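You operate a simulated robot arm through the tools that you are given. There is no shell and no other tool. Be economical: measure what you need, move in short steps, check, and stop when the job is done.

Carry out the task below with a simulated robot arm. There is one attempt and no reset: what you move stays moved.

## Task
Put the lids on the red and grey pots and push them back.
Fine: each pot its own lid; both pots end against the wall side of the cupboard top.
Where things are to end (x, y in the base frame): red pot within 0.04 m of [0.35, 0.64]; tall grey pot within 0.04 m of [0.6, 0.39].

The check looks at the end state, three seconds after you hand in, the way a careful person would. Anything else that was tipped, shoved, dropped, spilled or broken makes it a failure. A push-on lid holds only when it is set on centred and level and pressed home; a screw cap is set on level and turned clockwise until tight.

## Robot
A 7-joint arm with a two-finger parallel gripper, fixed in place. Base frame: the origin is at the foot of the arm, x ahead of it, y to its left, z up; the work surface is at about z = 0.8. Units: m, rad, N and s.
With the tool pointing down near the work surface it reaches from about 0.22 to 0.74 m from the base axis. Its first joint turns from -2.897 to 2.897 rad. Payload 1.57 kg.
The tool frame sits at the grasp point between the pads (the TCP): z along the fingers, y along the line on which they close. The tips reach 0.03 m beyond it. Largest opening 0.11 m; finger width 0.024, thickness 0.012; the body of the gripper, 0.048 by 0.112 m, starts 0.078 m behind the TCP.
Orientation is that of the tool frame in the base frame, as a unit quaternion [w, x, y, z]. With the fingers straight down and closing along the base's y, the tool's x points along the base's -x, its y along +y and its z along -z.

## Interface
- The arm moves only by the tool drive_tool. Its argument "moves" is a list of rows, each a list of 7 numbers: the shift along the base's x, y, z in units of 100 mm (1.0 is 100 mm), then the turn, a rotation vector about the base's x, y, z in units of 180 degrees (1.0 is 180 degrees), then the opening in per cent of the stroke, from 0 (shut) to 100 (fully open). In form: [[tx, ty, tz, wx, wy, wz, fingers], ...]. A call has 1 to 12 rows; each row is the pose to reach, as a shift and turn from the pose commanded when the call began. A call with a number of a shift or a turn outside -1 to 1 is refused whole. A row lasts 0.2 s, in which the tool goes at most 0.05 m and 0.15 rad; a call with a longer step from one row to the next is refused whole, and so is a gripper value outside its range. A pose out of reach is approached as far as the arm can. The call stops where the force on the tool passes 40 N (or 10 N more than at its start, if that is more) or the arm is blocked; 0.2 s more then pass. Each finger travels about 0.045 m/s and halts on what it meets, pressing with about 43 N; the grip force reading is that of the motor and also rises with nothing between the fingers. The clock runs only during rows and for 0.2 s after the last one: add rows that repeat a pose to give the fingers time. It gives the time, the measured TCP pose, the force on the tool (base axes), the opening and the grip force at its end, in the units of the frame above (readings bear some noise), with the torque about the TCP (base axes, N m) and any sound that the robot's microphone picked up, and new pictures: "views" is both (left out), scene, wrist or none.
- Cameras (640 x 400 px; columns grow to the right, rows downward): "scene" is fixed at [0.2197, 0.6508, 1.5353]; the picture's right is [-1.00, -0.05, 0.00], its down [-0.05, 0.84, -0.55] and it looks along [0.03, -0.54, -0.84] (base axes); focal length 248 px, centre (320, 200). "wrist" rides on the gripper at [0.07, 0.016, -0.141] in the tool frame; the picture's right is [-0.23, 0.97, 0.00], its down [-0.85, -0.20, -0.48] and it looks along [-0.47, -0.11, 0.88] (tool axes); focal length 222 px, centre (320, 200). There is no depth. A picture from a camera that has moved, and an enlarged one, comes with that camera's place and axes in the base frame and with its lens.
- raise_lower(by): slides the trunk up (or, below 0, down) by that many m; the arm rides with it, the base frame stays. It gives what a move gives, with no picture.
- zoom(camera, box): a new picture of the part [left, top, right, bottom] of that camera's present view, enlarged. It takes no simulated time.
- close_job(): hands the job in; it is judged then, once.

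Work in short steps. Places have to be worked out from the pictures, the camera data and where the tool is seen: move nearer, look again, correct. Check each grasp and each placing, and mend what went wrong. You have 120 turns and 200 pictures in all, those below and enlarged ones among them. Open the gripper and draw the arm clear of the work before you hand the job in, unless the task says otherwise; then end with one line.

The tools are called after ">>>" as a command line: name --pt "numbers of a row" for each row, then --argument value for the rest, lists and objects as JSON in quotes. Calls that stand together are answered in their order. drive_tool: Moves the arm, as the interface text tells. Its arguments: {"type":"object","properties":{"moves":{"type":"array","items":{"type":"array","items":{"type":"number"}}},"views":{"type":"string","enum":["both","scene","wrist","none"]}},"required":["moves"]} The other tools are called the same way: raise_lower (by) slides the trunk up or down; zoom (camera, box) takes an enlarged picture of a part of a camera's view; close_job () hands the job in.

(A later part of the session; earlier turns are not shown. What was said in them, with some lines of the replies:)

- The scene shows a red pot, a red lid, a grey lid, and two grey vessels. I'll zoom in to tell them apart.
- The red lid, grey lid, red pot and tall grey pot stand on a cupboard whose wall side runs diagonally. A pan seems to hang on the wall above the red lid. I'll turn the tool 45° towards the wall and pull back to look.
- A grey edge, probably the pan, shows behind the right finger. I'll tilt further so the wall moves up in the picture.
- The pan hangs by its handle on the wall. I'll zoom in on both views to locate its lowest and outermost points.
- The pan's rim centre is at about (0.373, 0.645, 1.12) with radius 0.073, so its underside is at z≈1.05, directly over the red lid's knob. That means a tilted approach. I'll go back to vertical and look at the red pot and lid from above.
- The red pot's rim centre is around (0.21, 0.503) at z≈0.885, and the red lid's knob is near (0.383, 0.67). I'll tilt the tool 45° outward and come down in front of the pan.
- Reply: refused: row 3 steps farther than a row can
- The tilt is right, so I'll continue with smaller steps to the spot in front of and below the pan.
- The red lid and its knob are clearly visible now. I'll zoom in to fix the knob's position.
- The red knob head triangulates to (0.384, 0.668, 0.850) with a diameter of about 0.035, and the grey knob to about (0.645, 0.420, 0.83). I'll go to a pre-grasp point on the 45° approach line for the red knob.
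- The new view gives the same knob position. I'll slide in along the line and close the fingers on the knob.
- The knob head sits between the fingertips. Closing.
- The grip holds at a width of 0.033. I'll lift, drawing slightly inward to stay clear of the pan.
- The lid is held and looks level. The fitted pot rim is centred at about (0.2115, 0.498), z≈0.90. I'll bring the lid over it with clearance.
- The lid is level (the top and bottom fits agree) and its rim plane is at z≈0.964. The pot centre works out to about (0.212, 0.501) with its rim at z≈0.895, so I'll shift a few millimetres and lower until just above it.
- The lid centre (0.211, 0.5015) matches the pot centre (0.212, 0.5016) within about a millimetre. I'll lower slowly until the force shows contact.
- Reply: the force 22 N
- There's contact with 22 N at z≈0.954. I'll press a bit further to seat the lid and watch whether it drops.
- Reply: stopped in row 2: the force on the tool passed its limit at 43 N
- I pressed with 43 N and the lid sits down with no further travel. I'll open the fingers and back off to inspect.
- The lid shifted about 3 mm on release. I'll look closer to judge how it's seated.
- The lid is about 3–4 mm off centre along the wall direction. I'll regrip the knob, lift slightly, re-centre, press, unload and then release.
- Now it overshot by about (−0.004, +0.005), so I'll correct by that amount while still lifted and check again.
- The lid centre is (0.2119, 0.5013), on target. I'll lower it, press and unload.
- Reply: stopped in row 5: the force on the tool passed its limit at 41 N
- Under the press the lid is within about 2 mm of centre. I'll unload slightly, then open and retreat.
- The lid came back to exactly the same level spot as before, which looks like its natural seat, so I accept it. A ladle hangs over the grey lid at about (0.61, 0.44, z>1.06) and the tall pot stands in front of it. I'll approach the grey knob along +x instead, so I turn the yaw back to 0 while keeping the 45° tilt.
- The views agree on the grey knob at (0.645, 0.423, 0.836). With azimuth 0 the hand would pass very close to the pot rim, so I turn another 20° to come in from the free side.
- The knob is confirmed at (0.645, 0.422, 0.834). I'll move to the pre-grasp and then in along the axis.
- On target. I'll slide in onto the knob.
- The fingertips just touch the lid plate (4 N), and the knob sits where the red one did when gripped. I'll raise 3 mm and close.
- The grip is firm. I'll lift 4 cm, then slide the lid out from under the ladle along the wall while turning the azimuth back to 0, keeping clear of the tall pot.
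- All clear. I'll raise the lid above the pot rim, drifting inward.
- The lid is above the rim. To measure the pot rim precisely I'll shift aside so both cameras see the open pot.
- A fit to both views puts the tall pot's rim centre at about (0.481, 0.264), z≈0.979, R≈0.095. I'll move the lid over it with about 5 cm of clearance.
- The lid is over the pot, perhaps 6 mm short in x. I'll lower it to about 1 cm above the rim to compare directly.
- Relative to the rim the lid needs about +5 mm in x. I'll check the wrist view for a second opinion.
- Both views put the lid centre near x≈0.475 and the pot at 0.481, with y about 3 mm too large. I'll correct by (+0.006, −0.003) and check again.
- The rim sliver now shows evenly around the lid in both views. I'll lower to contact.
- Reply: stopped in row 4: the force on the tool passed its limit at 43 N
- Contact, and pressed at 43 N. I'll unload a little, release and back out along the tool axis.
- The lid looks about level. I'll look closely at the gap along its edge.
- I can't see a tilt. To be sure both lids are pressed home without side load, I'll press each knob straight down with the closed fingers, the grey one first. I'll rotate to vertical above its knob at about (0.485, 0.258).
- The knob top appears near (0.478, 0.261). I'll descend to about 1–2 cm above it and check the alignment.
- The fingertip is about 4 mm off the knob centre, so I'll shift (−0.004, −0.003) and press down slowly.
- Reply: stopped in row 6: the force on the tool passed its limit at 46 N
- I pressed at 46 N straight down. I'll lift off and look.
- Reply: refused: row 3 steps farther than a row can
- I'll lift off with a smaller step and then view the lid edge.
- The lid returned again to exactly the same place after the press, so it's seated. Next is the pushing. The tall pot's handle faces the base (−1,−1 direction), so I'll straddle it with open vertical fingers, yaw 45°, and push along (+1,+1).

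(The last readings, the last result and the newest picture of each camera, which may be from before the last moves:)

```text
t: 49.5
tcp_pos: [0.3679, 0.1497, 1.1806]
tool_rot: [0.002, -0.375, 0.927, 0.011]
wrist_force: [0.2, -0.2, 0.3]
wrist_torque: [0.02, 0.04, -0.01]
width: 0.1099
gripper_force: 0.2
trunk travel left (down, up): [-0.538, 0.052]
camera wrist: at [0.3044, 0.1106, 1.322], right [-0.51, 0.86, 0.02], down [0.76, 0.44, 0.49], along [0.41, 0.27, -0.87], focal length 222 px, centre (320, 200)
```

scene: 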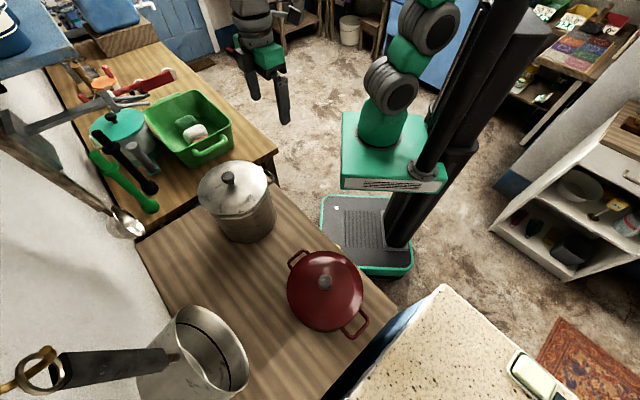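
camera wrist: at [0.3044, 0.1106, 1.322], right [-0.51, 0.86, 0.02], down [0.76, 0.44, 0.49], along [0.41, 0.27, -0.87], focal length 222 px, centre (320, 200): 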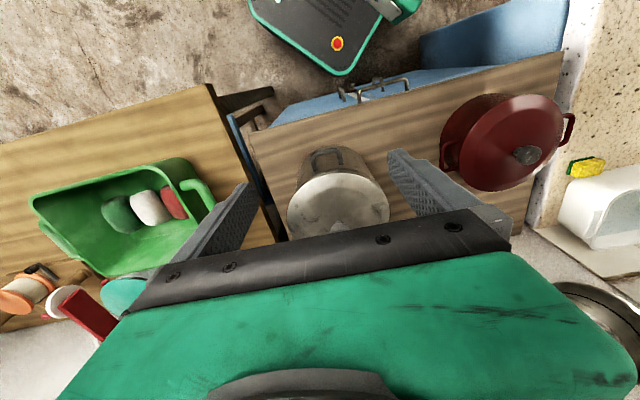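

The handle is centred and faces the gripper. I'll descend to z≈0.93 just short of the handle.

>>> drive_tool --pt "0 0 -0.4 0 0 0 100" --pt "0 0 -0.8 0 0 0 100" --pt "0 0 -1.0 0 0 0 100" --views "none"

>>> drive_tool --pt "0 0 -0.4 0 0 0 100" --pt "0 0 -0.8 0 0 0 100" --pt "0 0 -1.0 0 0 0 100" --pt "0 0 -1.0 0 0 0 100"

>>> zoom --camera "scene" --box '[180, 110, 320, 250]'

```text
t: 50.3
tcp_pos: [0.3687, 0.1491, 1.0795]
tool_rot: [0.002, -0.376, 0.927, 0.011]
wrist_force: [-0.6, -0.4, 0.3]
wrist_torque: [0.02, 0.0, 0.01]
width: 0.1101
gripper_force: 0.0
trunk travel left (down, up): [-0.538, 0.052]
```

```text
t: 51.3
tcp_pos: [0.3659, 0.1491, 0.9809]
tool_rot: [0.002, -0.376, 0.927, 0.011]
wrist_force: [0.1, -0.3, -0.2]
wrist_torque: [0.01, 0.04, 0.03]
width: 0.1103
gripper_force: 0.0
trunk travel left (down, up): [-0.538, 0.052]
camera wrist: at [0.3031, 0.1108, 1.1216], right [-0.51, 0.86, 0.02], down [0.76, 0.44, 0.49], along [0.41, 0.27, -0.87], focal length 222 px, centre (320, 200)
```

scene: 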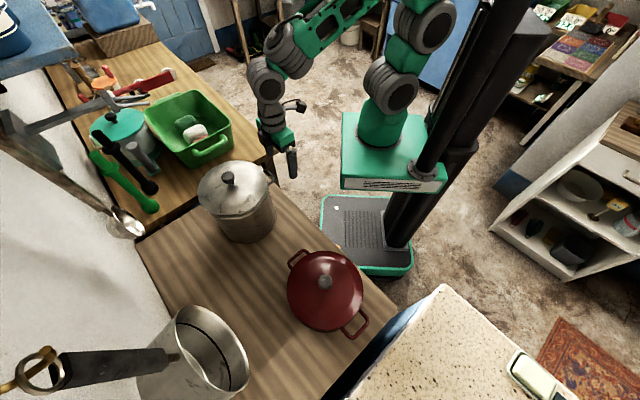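
wrist: 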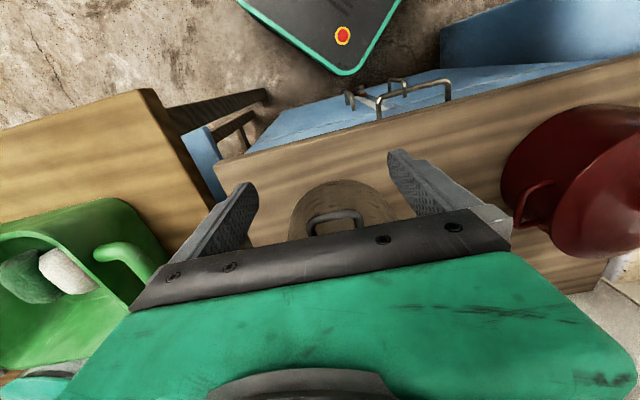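

```text
2.86 times, centred on (250, 180) of scene
camera zoom: at [0.2197, 0.6508, 1.5353], right [-1.0, -0.05, 0.0], down [-0.05, 0.84, -0.55], along [0.03, -0.54, -0.84], focal length 708 px, centre (520, 257)
```

zoom: 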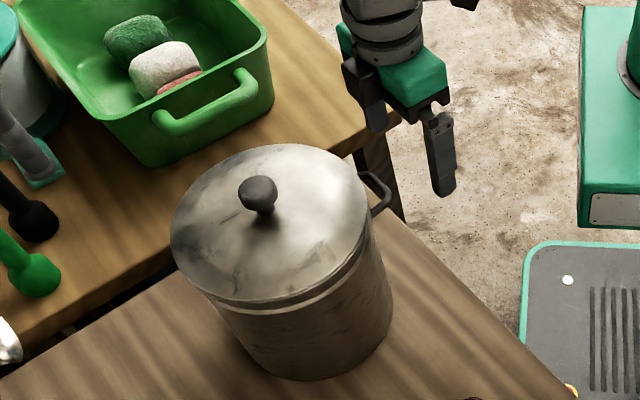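

The handle top is at z≈0.96 and the hand body clears it with the TCP at 0.93. I'll descend the last 5 cm and advance to just short of contact.

>>> drive_tool --pt "0 0 -0.25 0 0 0 100" --pt "0 0 -0.5 0 0 0 100" --pt "0.2 0.2 -0.5 0 0 0 100" --pt "0.4 0.4 -0.5 0 0 0 100" --pt "0.4 0.4 -0.5 0 0 0 100"

>>> zoom --camera "scene" --box '[180, 110, 320, 250]'

```text
t: 52.5
tcp_pos: [0.4075, 0.1913, 0.9275]
tool_rot: [0.002, -0.375, 0.927, 0.011]
wrist_force: [-0.5, 0.6, -0.2]
wrist_torque: [0.0, 0.01, 0.01]
width: 0.1102
gripper_force: 0.1
trunk travel left (down, up): [-0.538, 0.052]
camera wrist: at [0.3446, 0.1516, 1.0692], right [-0.51, 0.86, 0.02], down [0.75, 0.44, 0.49], along [0.41, 0.27, -0.87], focal length 222 px, centre (320, 200)
```

scene: 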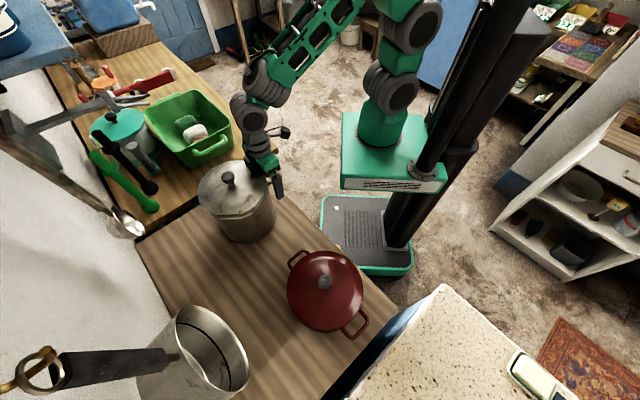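
wrist: 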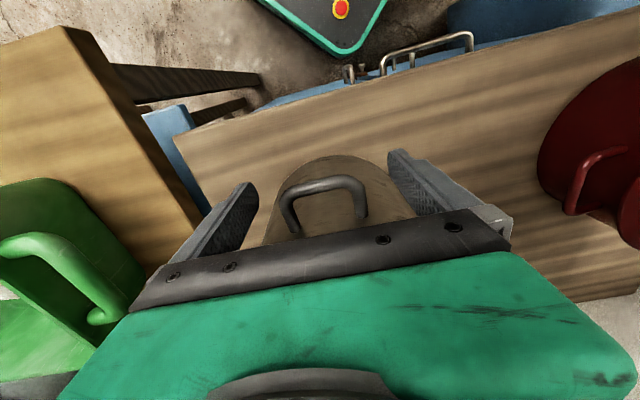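

```text
2.86 times, centred on (250, 180) of scene
camera zoom: at [0.2197, 0.6508, 1.5353], right [-1.0, -0.05, 0.0], down [-0.05, 0.84, -0.55], along [0.03, -0.54, -0.84], focal length 708 px, centre (520, 257)
```

zoom: 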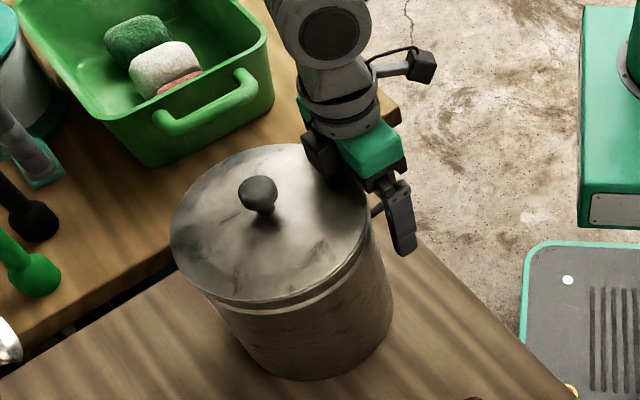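

The fingers straddle the handle symmetrically. I'll advance slowly to find contact.

>>> drive_tool --pt "0.05 0.05 0 0 0 0 100" --pt "0.1 0.1 0 0 0 0 100" --pt "0.15 0.15 0 0 0 0 100" --pt "0.2 0.2 0 0 0 0 100" --pt "0.25 0.25 0 0 0 0 100" --views "none"

>>> zoom --camera "scene" --box '[180, 110, 320, 250]'

```text
t: 53.7
tcp_pos: [0.4322, 0.2143, 0.9288]
tool_rot: [0.002, -0.375, 0.927, 0.011]
wrist_force: [-1.0, -1.2, -0.9]
wrist_torque: [0.06, -0.08, -0.03]
width: 0.1103
gripper_force: 0.1
trunk travel left (down, up): [-0.538, 0.052]
```

```text
2.86 times, centred on (250, 180) of scene
camera zoom: at [0.2197, 0.6508, 1.5353], right [-1.0, -0.05, 0.0], down [-0.05, 0.84, -0.55], along [0.03, -0.54, -0.84], focal length 708 px, centre (520, 257)
```

zoom: 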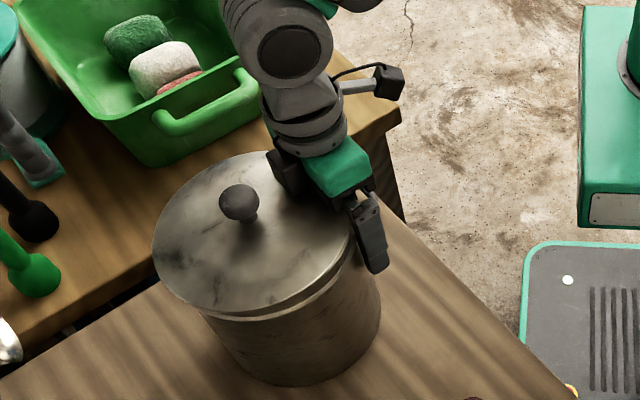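

The pot moves smoothly with very little force, and the lid moves with it. I continue slowly.

>>> drive_tool --pt "0.08 0.08 0 0 0 0 100" --pt "0.16 0.16 0 0 0 0 100" --pt "0.24 0.25 0 0 0 0 100" --pt "0.32 0.33 0 0 0 0 100" --pt "0.4 0.42 0 0 0 0 100" --pt "0.48 0.5 0 0 0 0 100" --pt "0.56 0.58 0 0 0 0 100" --pt "0.62 0.65 0 0 0 0 100" --pt "0.66 0.7 0 0 0 0 100"

>>> zoom --camera "scene" --box '[140, 150, 280, 290]'

```text
t: 55.7
tcp_pos: [0.499, 0.2844, 0.9312]
tool_rot: [0.002, -0.375, 0.927, 0.012]
wrist_force: [0.3, -1.4, -0.7]
wrist_torque: [0.08, -0.02, -0.07]
width: 0.1101
gripper_force: 0.1
trunk travel left (down, up): [-0.538, 0.052]
camera wrist: at [0.4358, 0.2458, 1.0721], right [-0.51, 0.86, 0.02], down [0.76, 0.44, 0.49], along [0.41, 0.27, -0.87], focal length 222 px, centre (320, 200)
```

scene: 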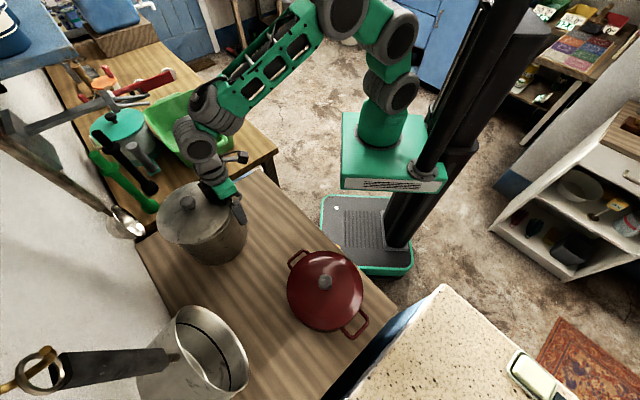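
wrist: 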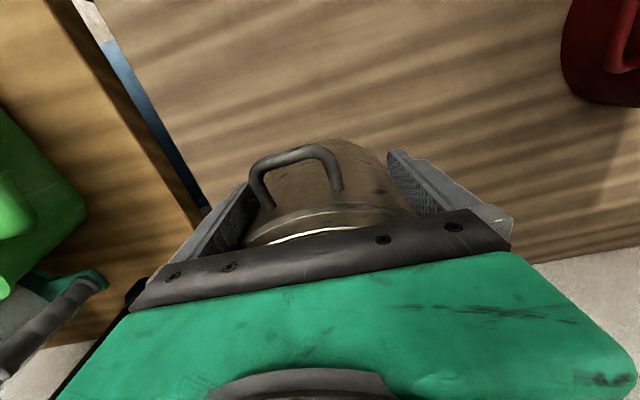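

```text
2.86 times, centred on (210, 220) of scene
camera zoom: at [0.2197, 0.6508, 1.5353], right [-1.0, -0.05, 0.0], down [-0.05, 0.84, -0.55], along [0.03, -0.54, -0.84], focal length 708 px, centre (634, 143)
```

zoom: 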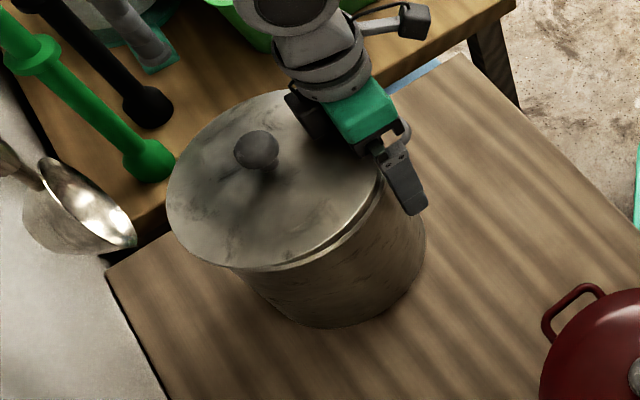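

The pot is advancing and has turned slightly. I'll check closely that the lid is still seated.

>>> zoom --camera "scene" --box '[170, 165, 250, 230]'

```text
6.15 times, centred on (210, 198) of scene
camera zoom: at [0.2197, 0.6508, 1.5353], right [-1.0, -0.05, 0.0], down [-0.05, 0.84, -0.55], along [0.03, -0.54, -0.84], focal length 1526 px, centre (997, 215)
```

zoom: 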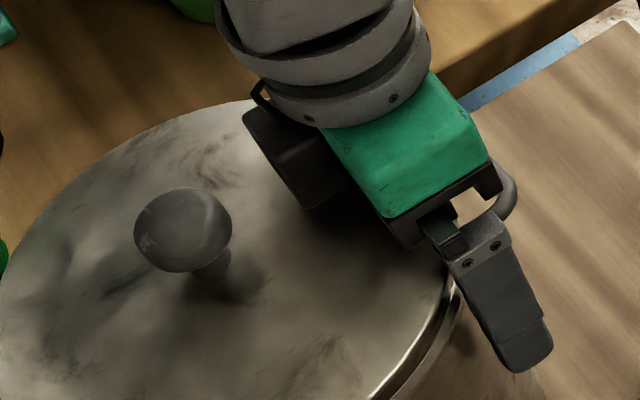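

The lid is still seated. From the knob the pot is now at about (0.563, 0.344), so I push the remaining ~(0.037, 0.044).

>>> drive_tool --pt "0.07 0.08 0 0 0 0 100" --pt "0.14 0.16 0 0 0 0 100" --pt "0.21 0.24 0 0 0 0 100" --pt "0.28 0.32 0 0 0 0 100" --pt "0.34 0.39 0 0 0 0 100" --pt "0.38 0.44 0 0 0 0 100"

>>> zoom --camera "scene" --box '[130, 165, 270, 290]'

```text
t: 57.1
tcp_pos: [0.5358, 0.3268, 0.9302]
tool_rot: [0.002, -0.375, 0.927, 0.012]
wrist_force: [-1.5, -1.8, -0.7]
wrist_torque: [0.06, -0.04, -0.04]
width: 0.11
gripper_force: 0.1
trunk travel left (down, up): [-0.538, 0.052]
camera wrist: at [0.4739, 0.2884, 1.0717], right [-0.51, 0.86, 0.02], down [0.76, 0.44, 0.49], along [0.41, 0.27, -0.87], focal length 222 px, centre (320, 200)
```

scene: 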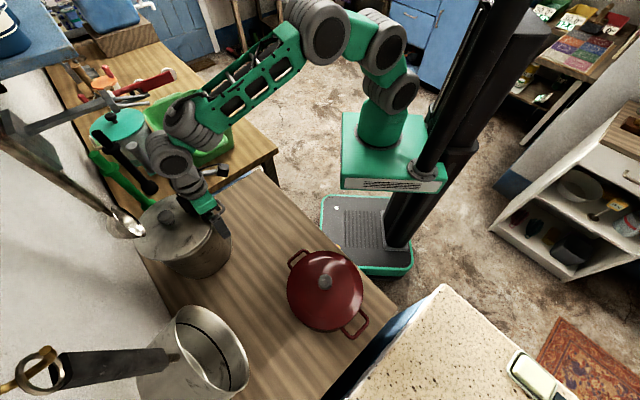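
wrist: 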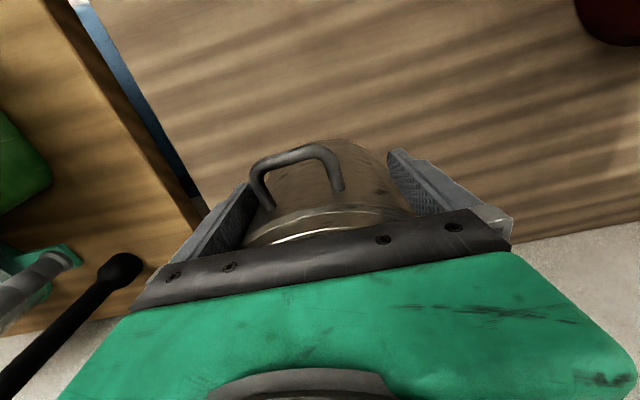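

```text
3.20 times, centred on (200, 228) of scene
camera zoom: at [0.2197, 0.6508, 1.5353], right [-1.0, -0.05, 0.0], down [-0.05, 0.84, -0.55], along [0.03, -0.54, -0.84], focal length 794 px, centre (704, 112)
```

zoom: 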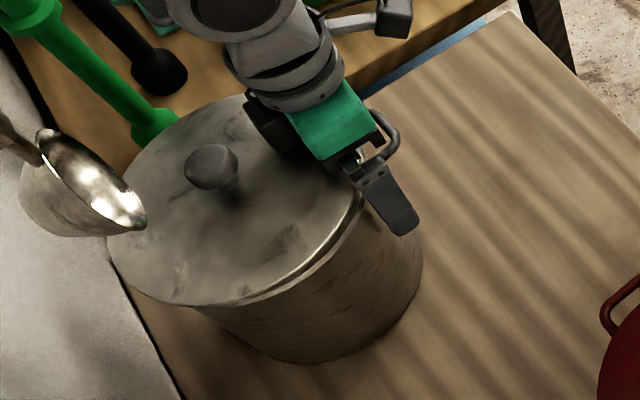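

The knob now reads (0.600, 0.385), so the tall pot is at its target. I'll back straight out and then up.

>>> drive_tool --pt "-0.15 -0.15 0 0 0 0 100" --pt "-0.4 -0.4 0 0 0 0 100" --pt "-0.7 -0.7 0 0 0 0 100" --pt "-1 -1 0 0 0 0 100" --pt "-1 -1 0.4 0 0 0 100" --pt "-1 -1 0.8 0 0 0 100" --pt "-1 -1 1 0 0 0 100"

>>> zoom --camera "scene" --box '[130, 165, 270, 290]'

```text
t: 58.7
tcp_pos: [0.4378, 0.2301, 1.029]
tool_rot: [0.002, -0.375, 0.927, 0.012]
wrist_force: [0.1, 0.4, 0.2]
wrist_torque: [-0.01, 0.03, -0.03]
width: 0.1099
gripper_force: 0.1
trunk travel left (down, up): [-0.538, 0.052]
camera wrist: at [0.3759, 0.1917, 1.1706], right [-0.51, 0.86, 0.02], down [0.76, 0.44, 0.48], along [0.41, 0.27, -0.87], focal length 222 px, centre (320, 200)
```

scene: 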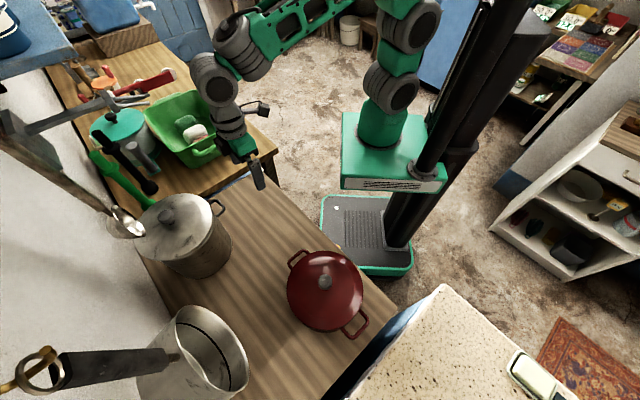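
wrist: 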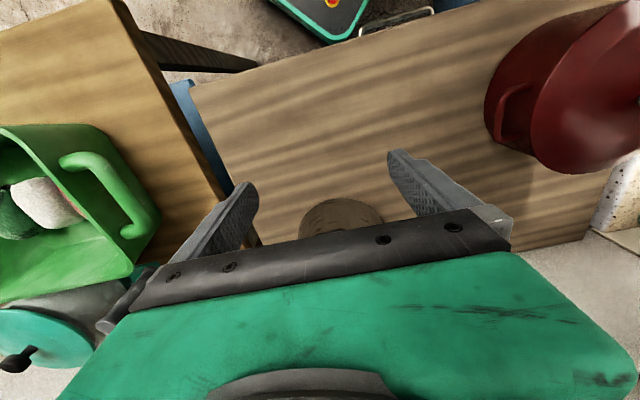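

```text
3.20 times, centred on (200, 228) of scene
camera zoom: at [0.2197, 0.6508, 1.5353], right [-1.0, -0.05, 0.0], down [-0.05, 0.84, -0.55], along [0.03, -0.54, -0.84], focal length 794 px, centre (704, 112)
```

zoom: 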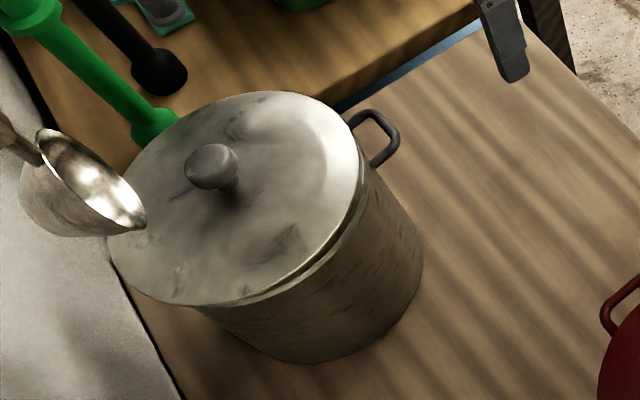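

The tall pot stands near (0.60, 0.38) with its lid on. Now the red pot: I move around to its base-facing side, raising first, and add a 20° outward tilt so the tips touch the pot wall below the lid.

>>> drive_tool --pt "-0.2 0.1 0.3 0 0 0 100" --pt "-0.5 0.2 0.6 0 0 0 100" --pt "-0.8 0.35 0.9 0 0 0 100" --pt "-1 0.5 1.0 0 0 0.005 100" --views "none"

>>> drive_tool --pt "-0.3 0.15 0 0.026 -0.026 0 100" --pt "-0.6 0.3 0 0.052 -0.052 0 100" --pt "-0.9 0.45 0 0.0786 -0.0786 0 100" --pt "-1 0.5 0 0.0786 -0.0786 0 100" --views "none"

>>> drive_tool --pt "-0.35 0.2 0 0 0 0 100" --pt "-0.7 0.4 0 0 0 0 100" --pt "-1 0.6 0 0 0 0 100" --pt "-1 0.6 0 0 0 0 100"

```text
t: 59.7
tcp_pos: [0.3359, 0.2817, 1.1288]
tool_rot: [0.002, -0.382, 0.924, 0.012]
wrist_force: [0.7, -0.9, -0.1]
wrist_torque: [0.03, -0.03, -0.01]
width: 0.11
gripper_force: 0.0
trunk travel left (down, up): [-0.538, 0.052]
```

```text
t: 60.7
tcp_pos: [0.2362, 0.3297, 1.1314]
tool_rot: [0.164, -0.377, 0.909, 0.077]
wrist_force: [1.0, -0.1, 0.1]
wrist_torque: [0.04, 0.0, -0.01]
width: 0.1102
gripper_force: 0.0
trunk travel left (down, up): [-0.538, 0.052]
```

```text
t: 61.7
tcp_pos: [0.1365, 0.3919, 1.1327]
tool_rot: [0.162, -0.377, 0.909, 0.077]
wrist_force: [-0.4, 0.1, 0.0]
wrist_torque: [0.0, 0.03, -0.05]
width: 0.1101
gripper_force: 0.1
trunk travel left (down, up): [-0.538, 0.052]
camera wrist: at [0.0437, 0.3203, 1.2416], right [-0.54, 0.83, 0.1], down [0.59, 0.3, 0.75], along [0.59, 0.46, -0.66], focal length 222 px, centre (320, 200)
```

scene: 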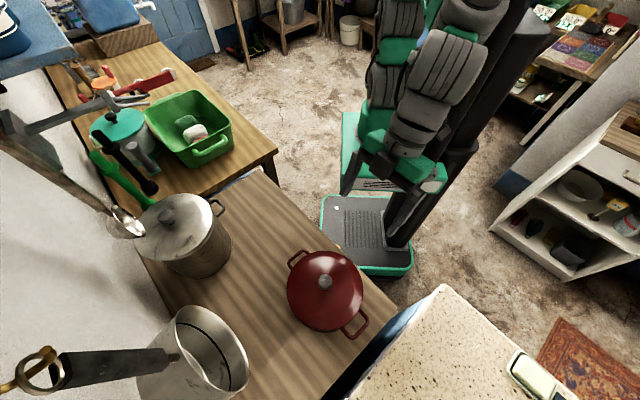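
wrist: 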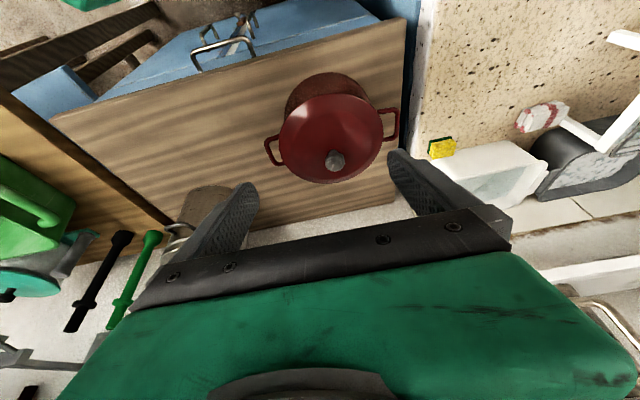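

Aligned well. I'll descend in front of the red pot to z≈0.865.

>>> drive_tool --pt "-0.1 0.03 -0.4 0 0 0 100" --pt "-0.2 0.06 -0.8 0 0 0 100" --pt "-0.25 0.06 -1.0 0 0 0 100" --views "none"

>>> drive_tool --pt "0 0 -0.4 0 0 0 100" --pt "0 0 -0.8 0 0 0 100" --pt "0 0 -1.0 0 0 0 100" --pt "0 0 -1.0 0 0 0 100"

```text
t: 62.5
tcp_pos: [0.1106, 0.3959, 1.0296]
tool_rot: [0.162, -0.378, 0.908, 0.078]
wrist_force: [-0.8, -0.2, 0.6]
wrist_torque: [0.0, 0.04, -0.01]
width: 0.1101
gripper_force: 0.1
trunk travel left (down, up): [-0.538, 0.052]
```

```text
t: 63.5
tcp_pos: [0.1095, 0.394, 0.9323]
tool_rot: [0.162, -0.378, 0.908, 0.077]
wrist_force: [0.2, -0.4, -0.6]
wrist_torque: [-0.02, 0.0, 0.01]
width: 0.11
gripper_force: 0.0
trunk travel left (down, up): [-0.538, 0.052]
camera wrist: at [0.0183, 0.3235, 1.0418], right [-0.54, 0.83, 0.1], down [0.59, 0.3, 0.75], along [0.59, 0.46, -0.66], focal length 222 px, centre (320, 200)
```

scene: 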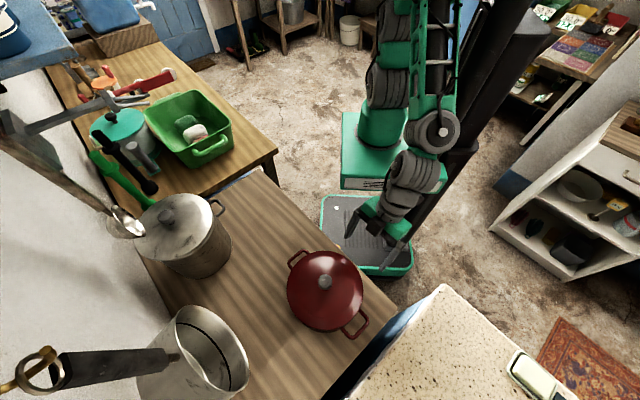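
wrist: 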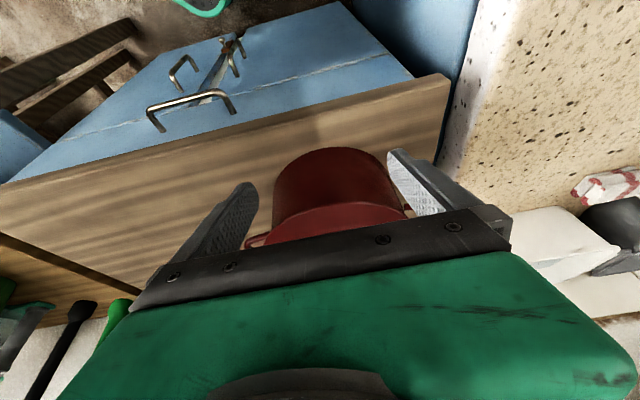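

The fingers bracket the pot well, with the handles off to the sides. I'll go down to z≈0.866 and advance to contact.

>>> drive_tool --pt "0 0 -0.3 0 0 0 100" --pt "0.02 0.02 -0.66 0 0 0 100" --pt "0.15 0.16 -0.66 0 0 0 100" --pt "0.28 0.3 -0.66 0 0 0 100" --pt "0.36 0.37 -0.66 0 0 0 100" --pt "0.43 0.44 -0.66 0 0 0 100"

>>> zoom --camera "scene" --box '[260, 210, 420, 350]'

```text
t: 64.9
tcp_pos: [0.1542, 0.4391, 0.8659]
tool_rot: [0.163, -0.377, 0.908, 0.077]
wrist_force: [-1.6, -2.6, -1.5]
wrist_torque: [-0.08, 0.11, -0.02]
width: 0.1099
gripper_force: 0.0
trunk travel left (down, up): [-0.538, 0.052]
camera wrist: at [0.0616, 0.368, 0.9736], right [-0.54, 0.83, 0.1], down [0.59, 0.3, 0.75], along [0.59, 0.46, -0.66], focal length 222 px, centre (320, 200)
```

scene: 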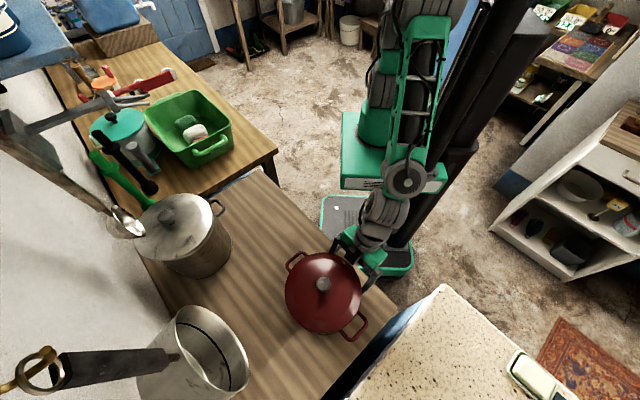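
wrist: 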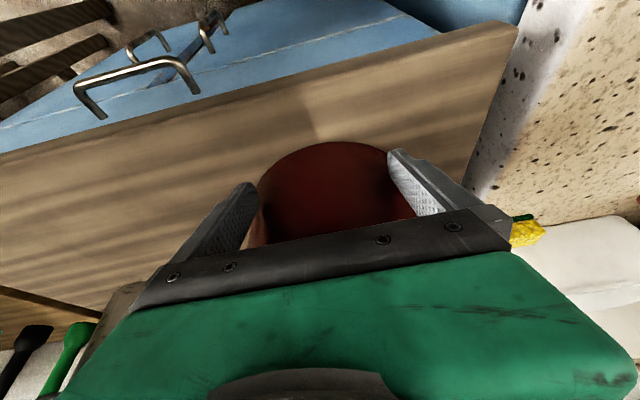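

```text
2.86 times, centred on (340, 280) of scene
camera zoom: at [0.2197, 0.6508, 1.5353], right [-1.0, -0.05, 0.0], down [-0.05, 0.84, -0.55], along [0.03, -0.54, -0.84], focal length 708 px, centre (263, -29)
```

zoom: 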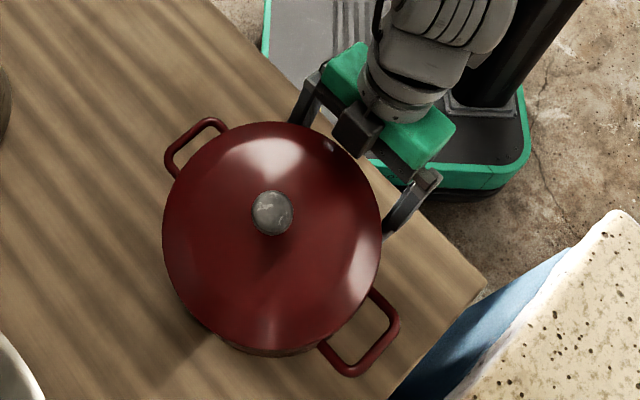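

In contact, with a small even force. I push slowly along the wall normal.

>>> drive_tool --pt "0.08 0.08 0 0 0 0 100" --pt "0.16 0.165 0 0 0 0 100" --pt "0.24 0.25 0 0 0 0 100" --pt "0.32 0.33 0 0 0 0 100" --pt "0.4 0.415 0 0 0 0 100" --pt "0.48 0.5 0 0 0 0 100" --pt "0.56 0.58 0 0 0 0 100" --pt "0.64 0.66 0 0 0 0 100" --pt "0.72 0.745 0 0 0 0 100" --pt "0.77 0.8 0 0 0 0 100"

>>> zoom --camera "scene" --box '[220, 230, 380, 370]'

```text
t: 67.1
tcp_pos: [0.2317, 0.5183, 0.8639]
tool_rot: [0.162, -0.378, 0.908, 0.077]
wrist_force: [-1.7, -2.0, -1.2]
wrist_torque: [-0.07, 0.07, -0.01]
width: 0.11
gripper_force: 0.1
trunk travel left (down, up): [-0.538, 0.052]
camera wrist: at [0.1385, 0.4477, 0.9724], right [-0.54, 0.83, 0.1], down [0.59, 0.3, 0.75], along [0.59, 0.46, -0.66], focal length 222 px, centre (320, 200)
```

scene: 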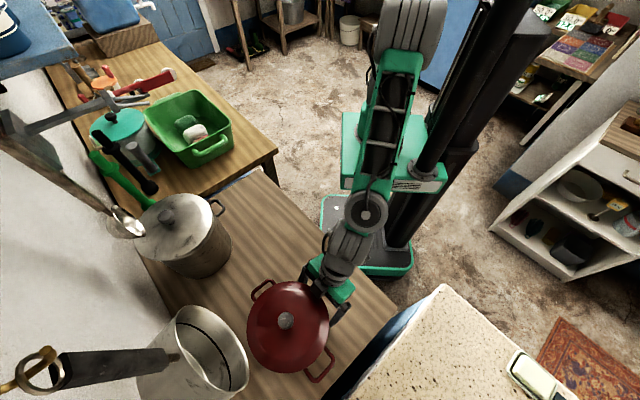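
wrist: 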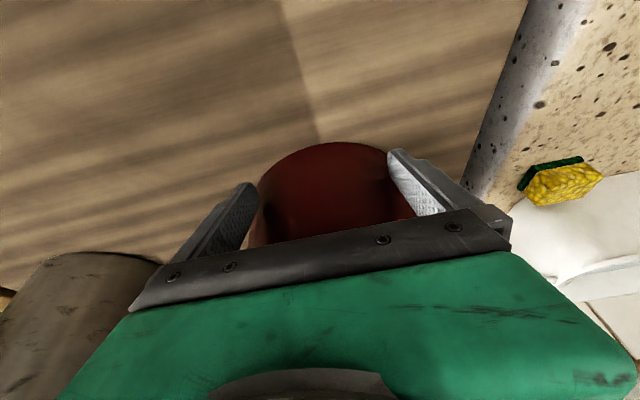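

```text
2.86 times, centred on (300, 300) of scene
camera zoom: at [0.2197, 0.6508, 1.5353], right [-1.0, -0.05, 0.0], down [-0.05, 0.84, -0.55], along [0.03, -0.54, -0.84], focal length 708 px, centre (377, -86)
```

zoom: 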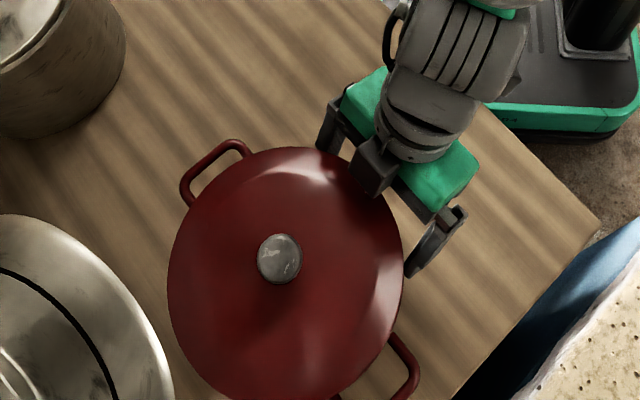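

The knob puts the pot at (0.297, 0.584). I push the remaining (0.053, 0.056).

>>> drive_tool --pt "0.08 0.08 0 0 0 0 100" --pt "0.16 0.165 0 0 0 0 100" --pt "0.24 0.25 0 0 0 0 100" --pt "0.32 0.335 0 0 0 0 100" --pt "0.4 0.42 0 0 0 0 100" --pt "0.47 0.49 0 0 0 0 100" --pt "0.53 0.555 0 0 0 0 100"

>>> zoom --camera "scene" --box '[180, 260, 340, 400]'

```text
t: 68.7
tcp_pos: [0.2837, 0.5733, 0.8643]
tool_rot: [0.163, -0.378, 0.908, 0.078]
wrist_force: [-1.9, -1.6, 0.7]
wrist_torque: [-0.07, 0.03, -0.06]
width: 0.11
gripper_force: 0.0
trunk travel left (down, up): [-0.538, 0.052]
camera wrist: at [0.1914, 0.5026, 0.9723], right [-0.54, 0.83, 0.1], down [0.59, 0.3, 0.75], along [0.59, 0.46, -0.66], focal length 222 px, centre (320, 200)
```

scene: 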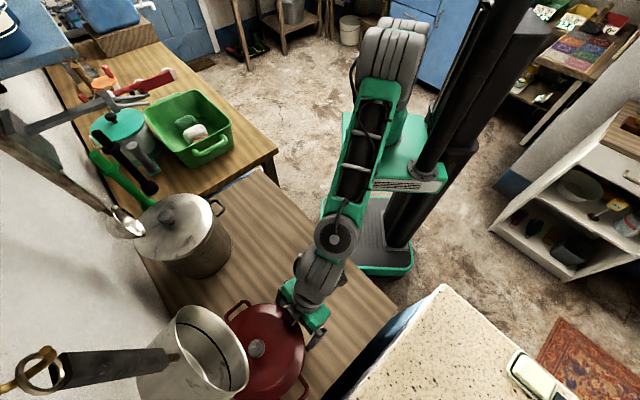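
wrist: 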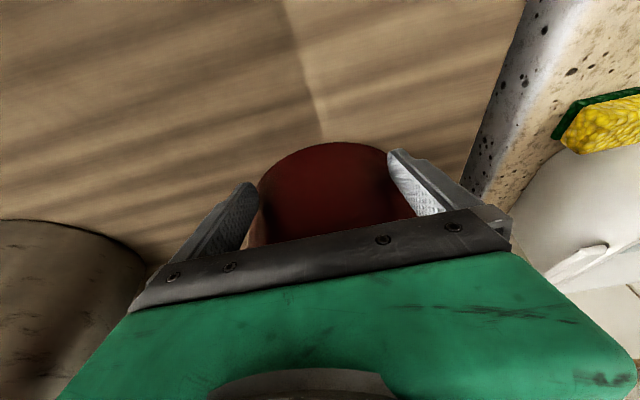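

```text
2.86 times, centred on (260, 330) of scene
camera zoom: at [0.2197, 0.6508, 1.5353], right [-1.0, -0.05, 0.0], down [-0.05, 0.84, -0.55], along [0.03, -0.54, -0.84], focal length 708 px, centre (491, -171)
```

zoom: 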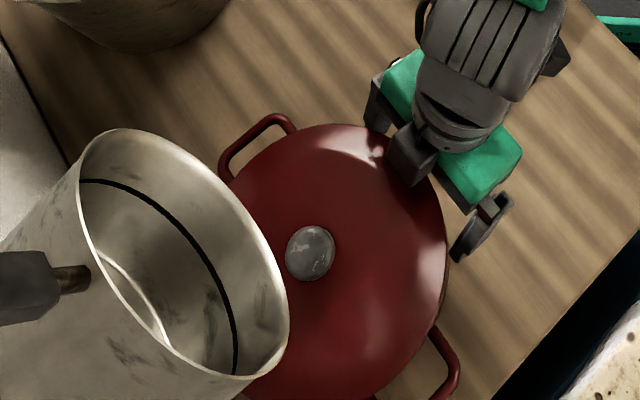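

The knob reads (0.349, 0.639), on target. I'll back off inward and raise clear.

>>> drive_tool --pt "-0.15 -0.15 0 0 0 0 100" --pt "-0.4 -0.4 0 0 0 0 100" --pt "-0.7 -0.7 0.1 0 0 0 100" --pt "-1 -1 0.3 0 0 0 100" --pt "-1 -1 0.7 0 0 0 100" --pt "-1 -1 1 0 0 0 100" --views "none"

>>> drive_tool --pt "0 -0.2 0.4 0 0 0 100" --pt "0 -0.4 0.8 0 0 0 100" --pt "0 -0.6 1 0 0 0 100" --pt "0 -0.6 1 0 0 0 100"

>>> zoom --camera "scene" --box '[120, 170, 340, 400]'

>>> zoom --camera "wrist" --box '[100, 60, 450, 260]'

```text
t: 70.1
tcp_pos: [0.1838, 0.4726, 0.9657]
tool_rot: [0.162, -0.378, 0.908, 0.077]
wrist_force: [0.4, 0.1, -0.1]
wrist_torque: [-0.01, -0.02, 0.0]
width: 0.11
gripper_force: 0.1
trunk travel left (down, up): [-0.538, 0.052]
```

```text
t: 71.1
tcp_pos: [0.1877, 0.4119, 1.0668]
tool_rot: [0.162, -0.378, 0.908, 0.078]
wrist_force: [0.6, 0.4, -0.2]
wrist_torque: [0.04, 0.02, -0.01]
width: 0.1101
gripper_force: 0.1
trunk travel left (down, up): [-0.538, 0.052]
camera wrist: at [0.0951, 0.3412, 1.1745], right [-0.54, 0.83, 0.1], down [0.59, 0.3, 0.75], along [0.59, 0.46, -0.66], focal length 222 px, centre (320, 200)
```

scene: 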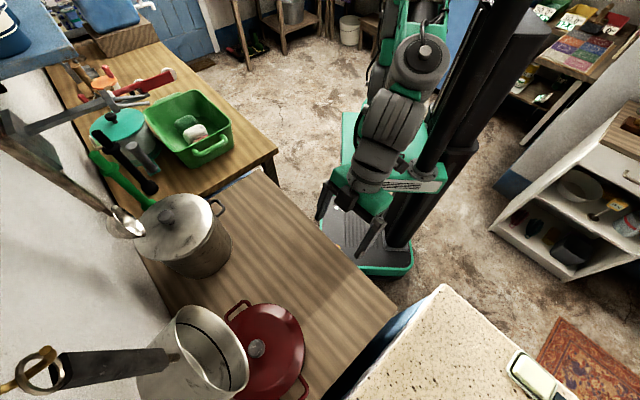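
wrist: 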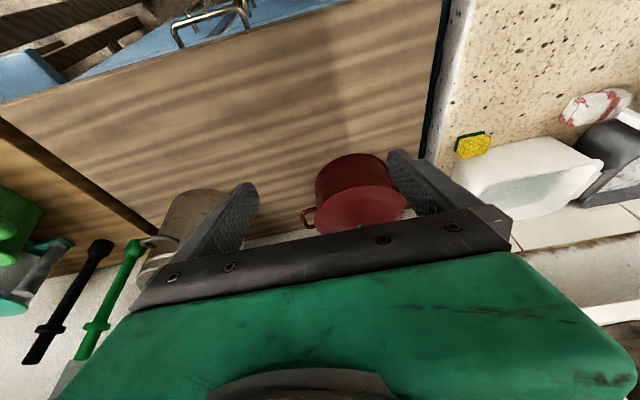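

```text
1.74 times, centred on (230, 285) of scene
camera zoom: at [0.2197, 0.6508, 1.5353], right [-1.0, -0.05, 0.0], down [-0.05, 0.84, -0.55], along [0.03, -0.54, -0.84], focal length 431 px, centre (476, 52)
```

zoom: 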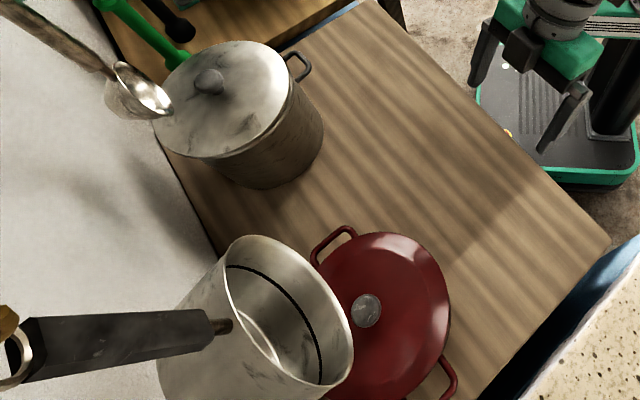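

```text
1.83 times, centred on (275, 160) of wrist
camera zoom: at [0.0951, 0.3412, 1.1745], right [-0.54, 0.83, 0.1], down [0.59, 0.3, 0.75], along [0.59, 0.46, -0.66], focal length 406 px, centre (402, 273)
```

zoom: 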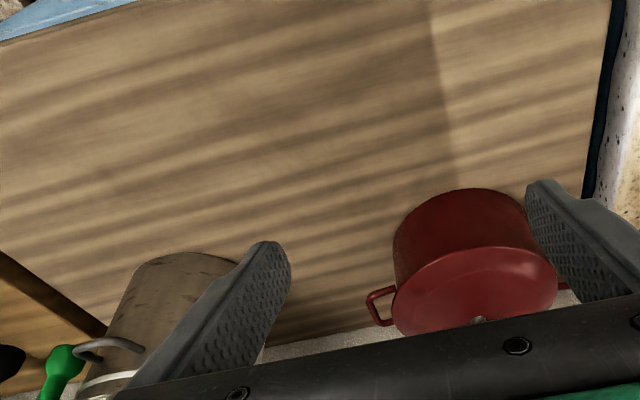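

Both pots are in place. One last close look at the grey lid's seating and the red lid.

>>> zoom --camera "scene" --box '[130, 185, 235, 280]'

>>> zoom --camera "scene" --box '[215, 290, 320, 400]'

```text
4.21 times, centred on (182, 232) of scene
camera zoom: at [0.2197, 0.6508, 1.5353], right [-1.0, -0.05, 0.0], down [-0.05, 0.84, -0.55], along [0.03, -0.54, -0.84], focal length 1044 px, centre (899, 63)
```

zoom: 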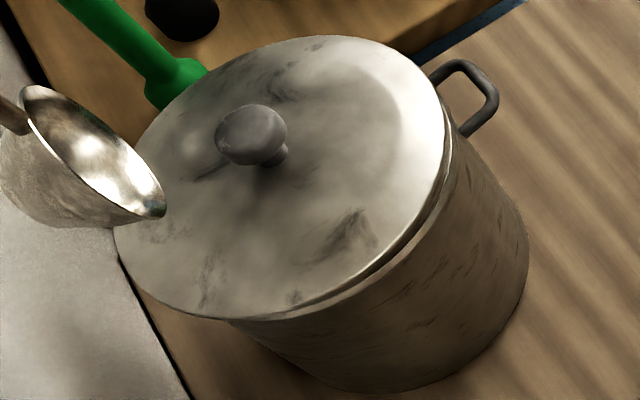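

```text
3.64 times, centred on (268, 345) of scene
camera zoom: at [0.2197, 0.6508, 1.5353], right [-1.0, -0.05, 0.0], down [-0.05, 0.84, -0.55], along [0.03, -0.54, -0.84], focal length 902 px, centre (511, -327)
```

zoom: 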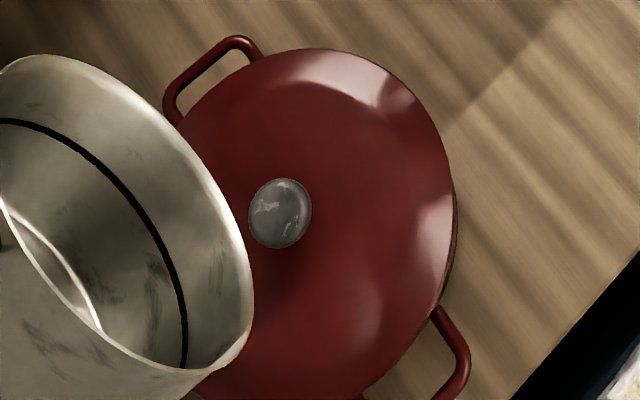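

Both pots have their own lids on and are at their targets. The pan, ladle and other items haven't moved, and the gripper is open and clear, so I hand the job in.

>>> close_job

```text
The job is handed in.
```

The red and grey pots each have their own lid on, pressed down, and both are pushed back to the wall side: red at about (0.35, 0.64), tall grey at about (0.60, 0.38).
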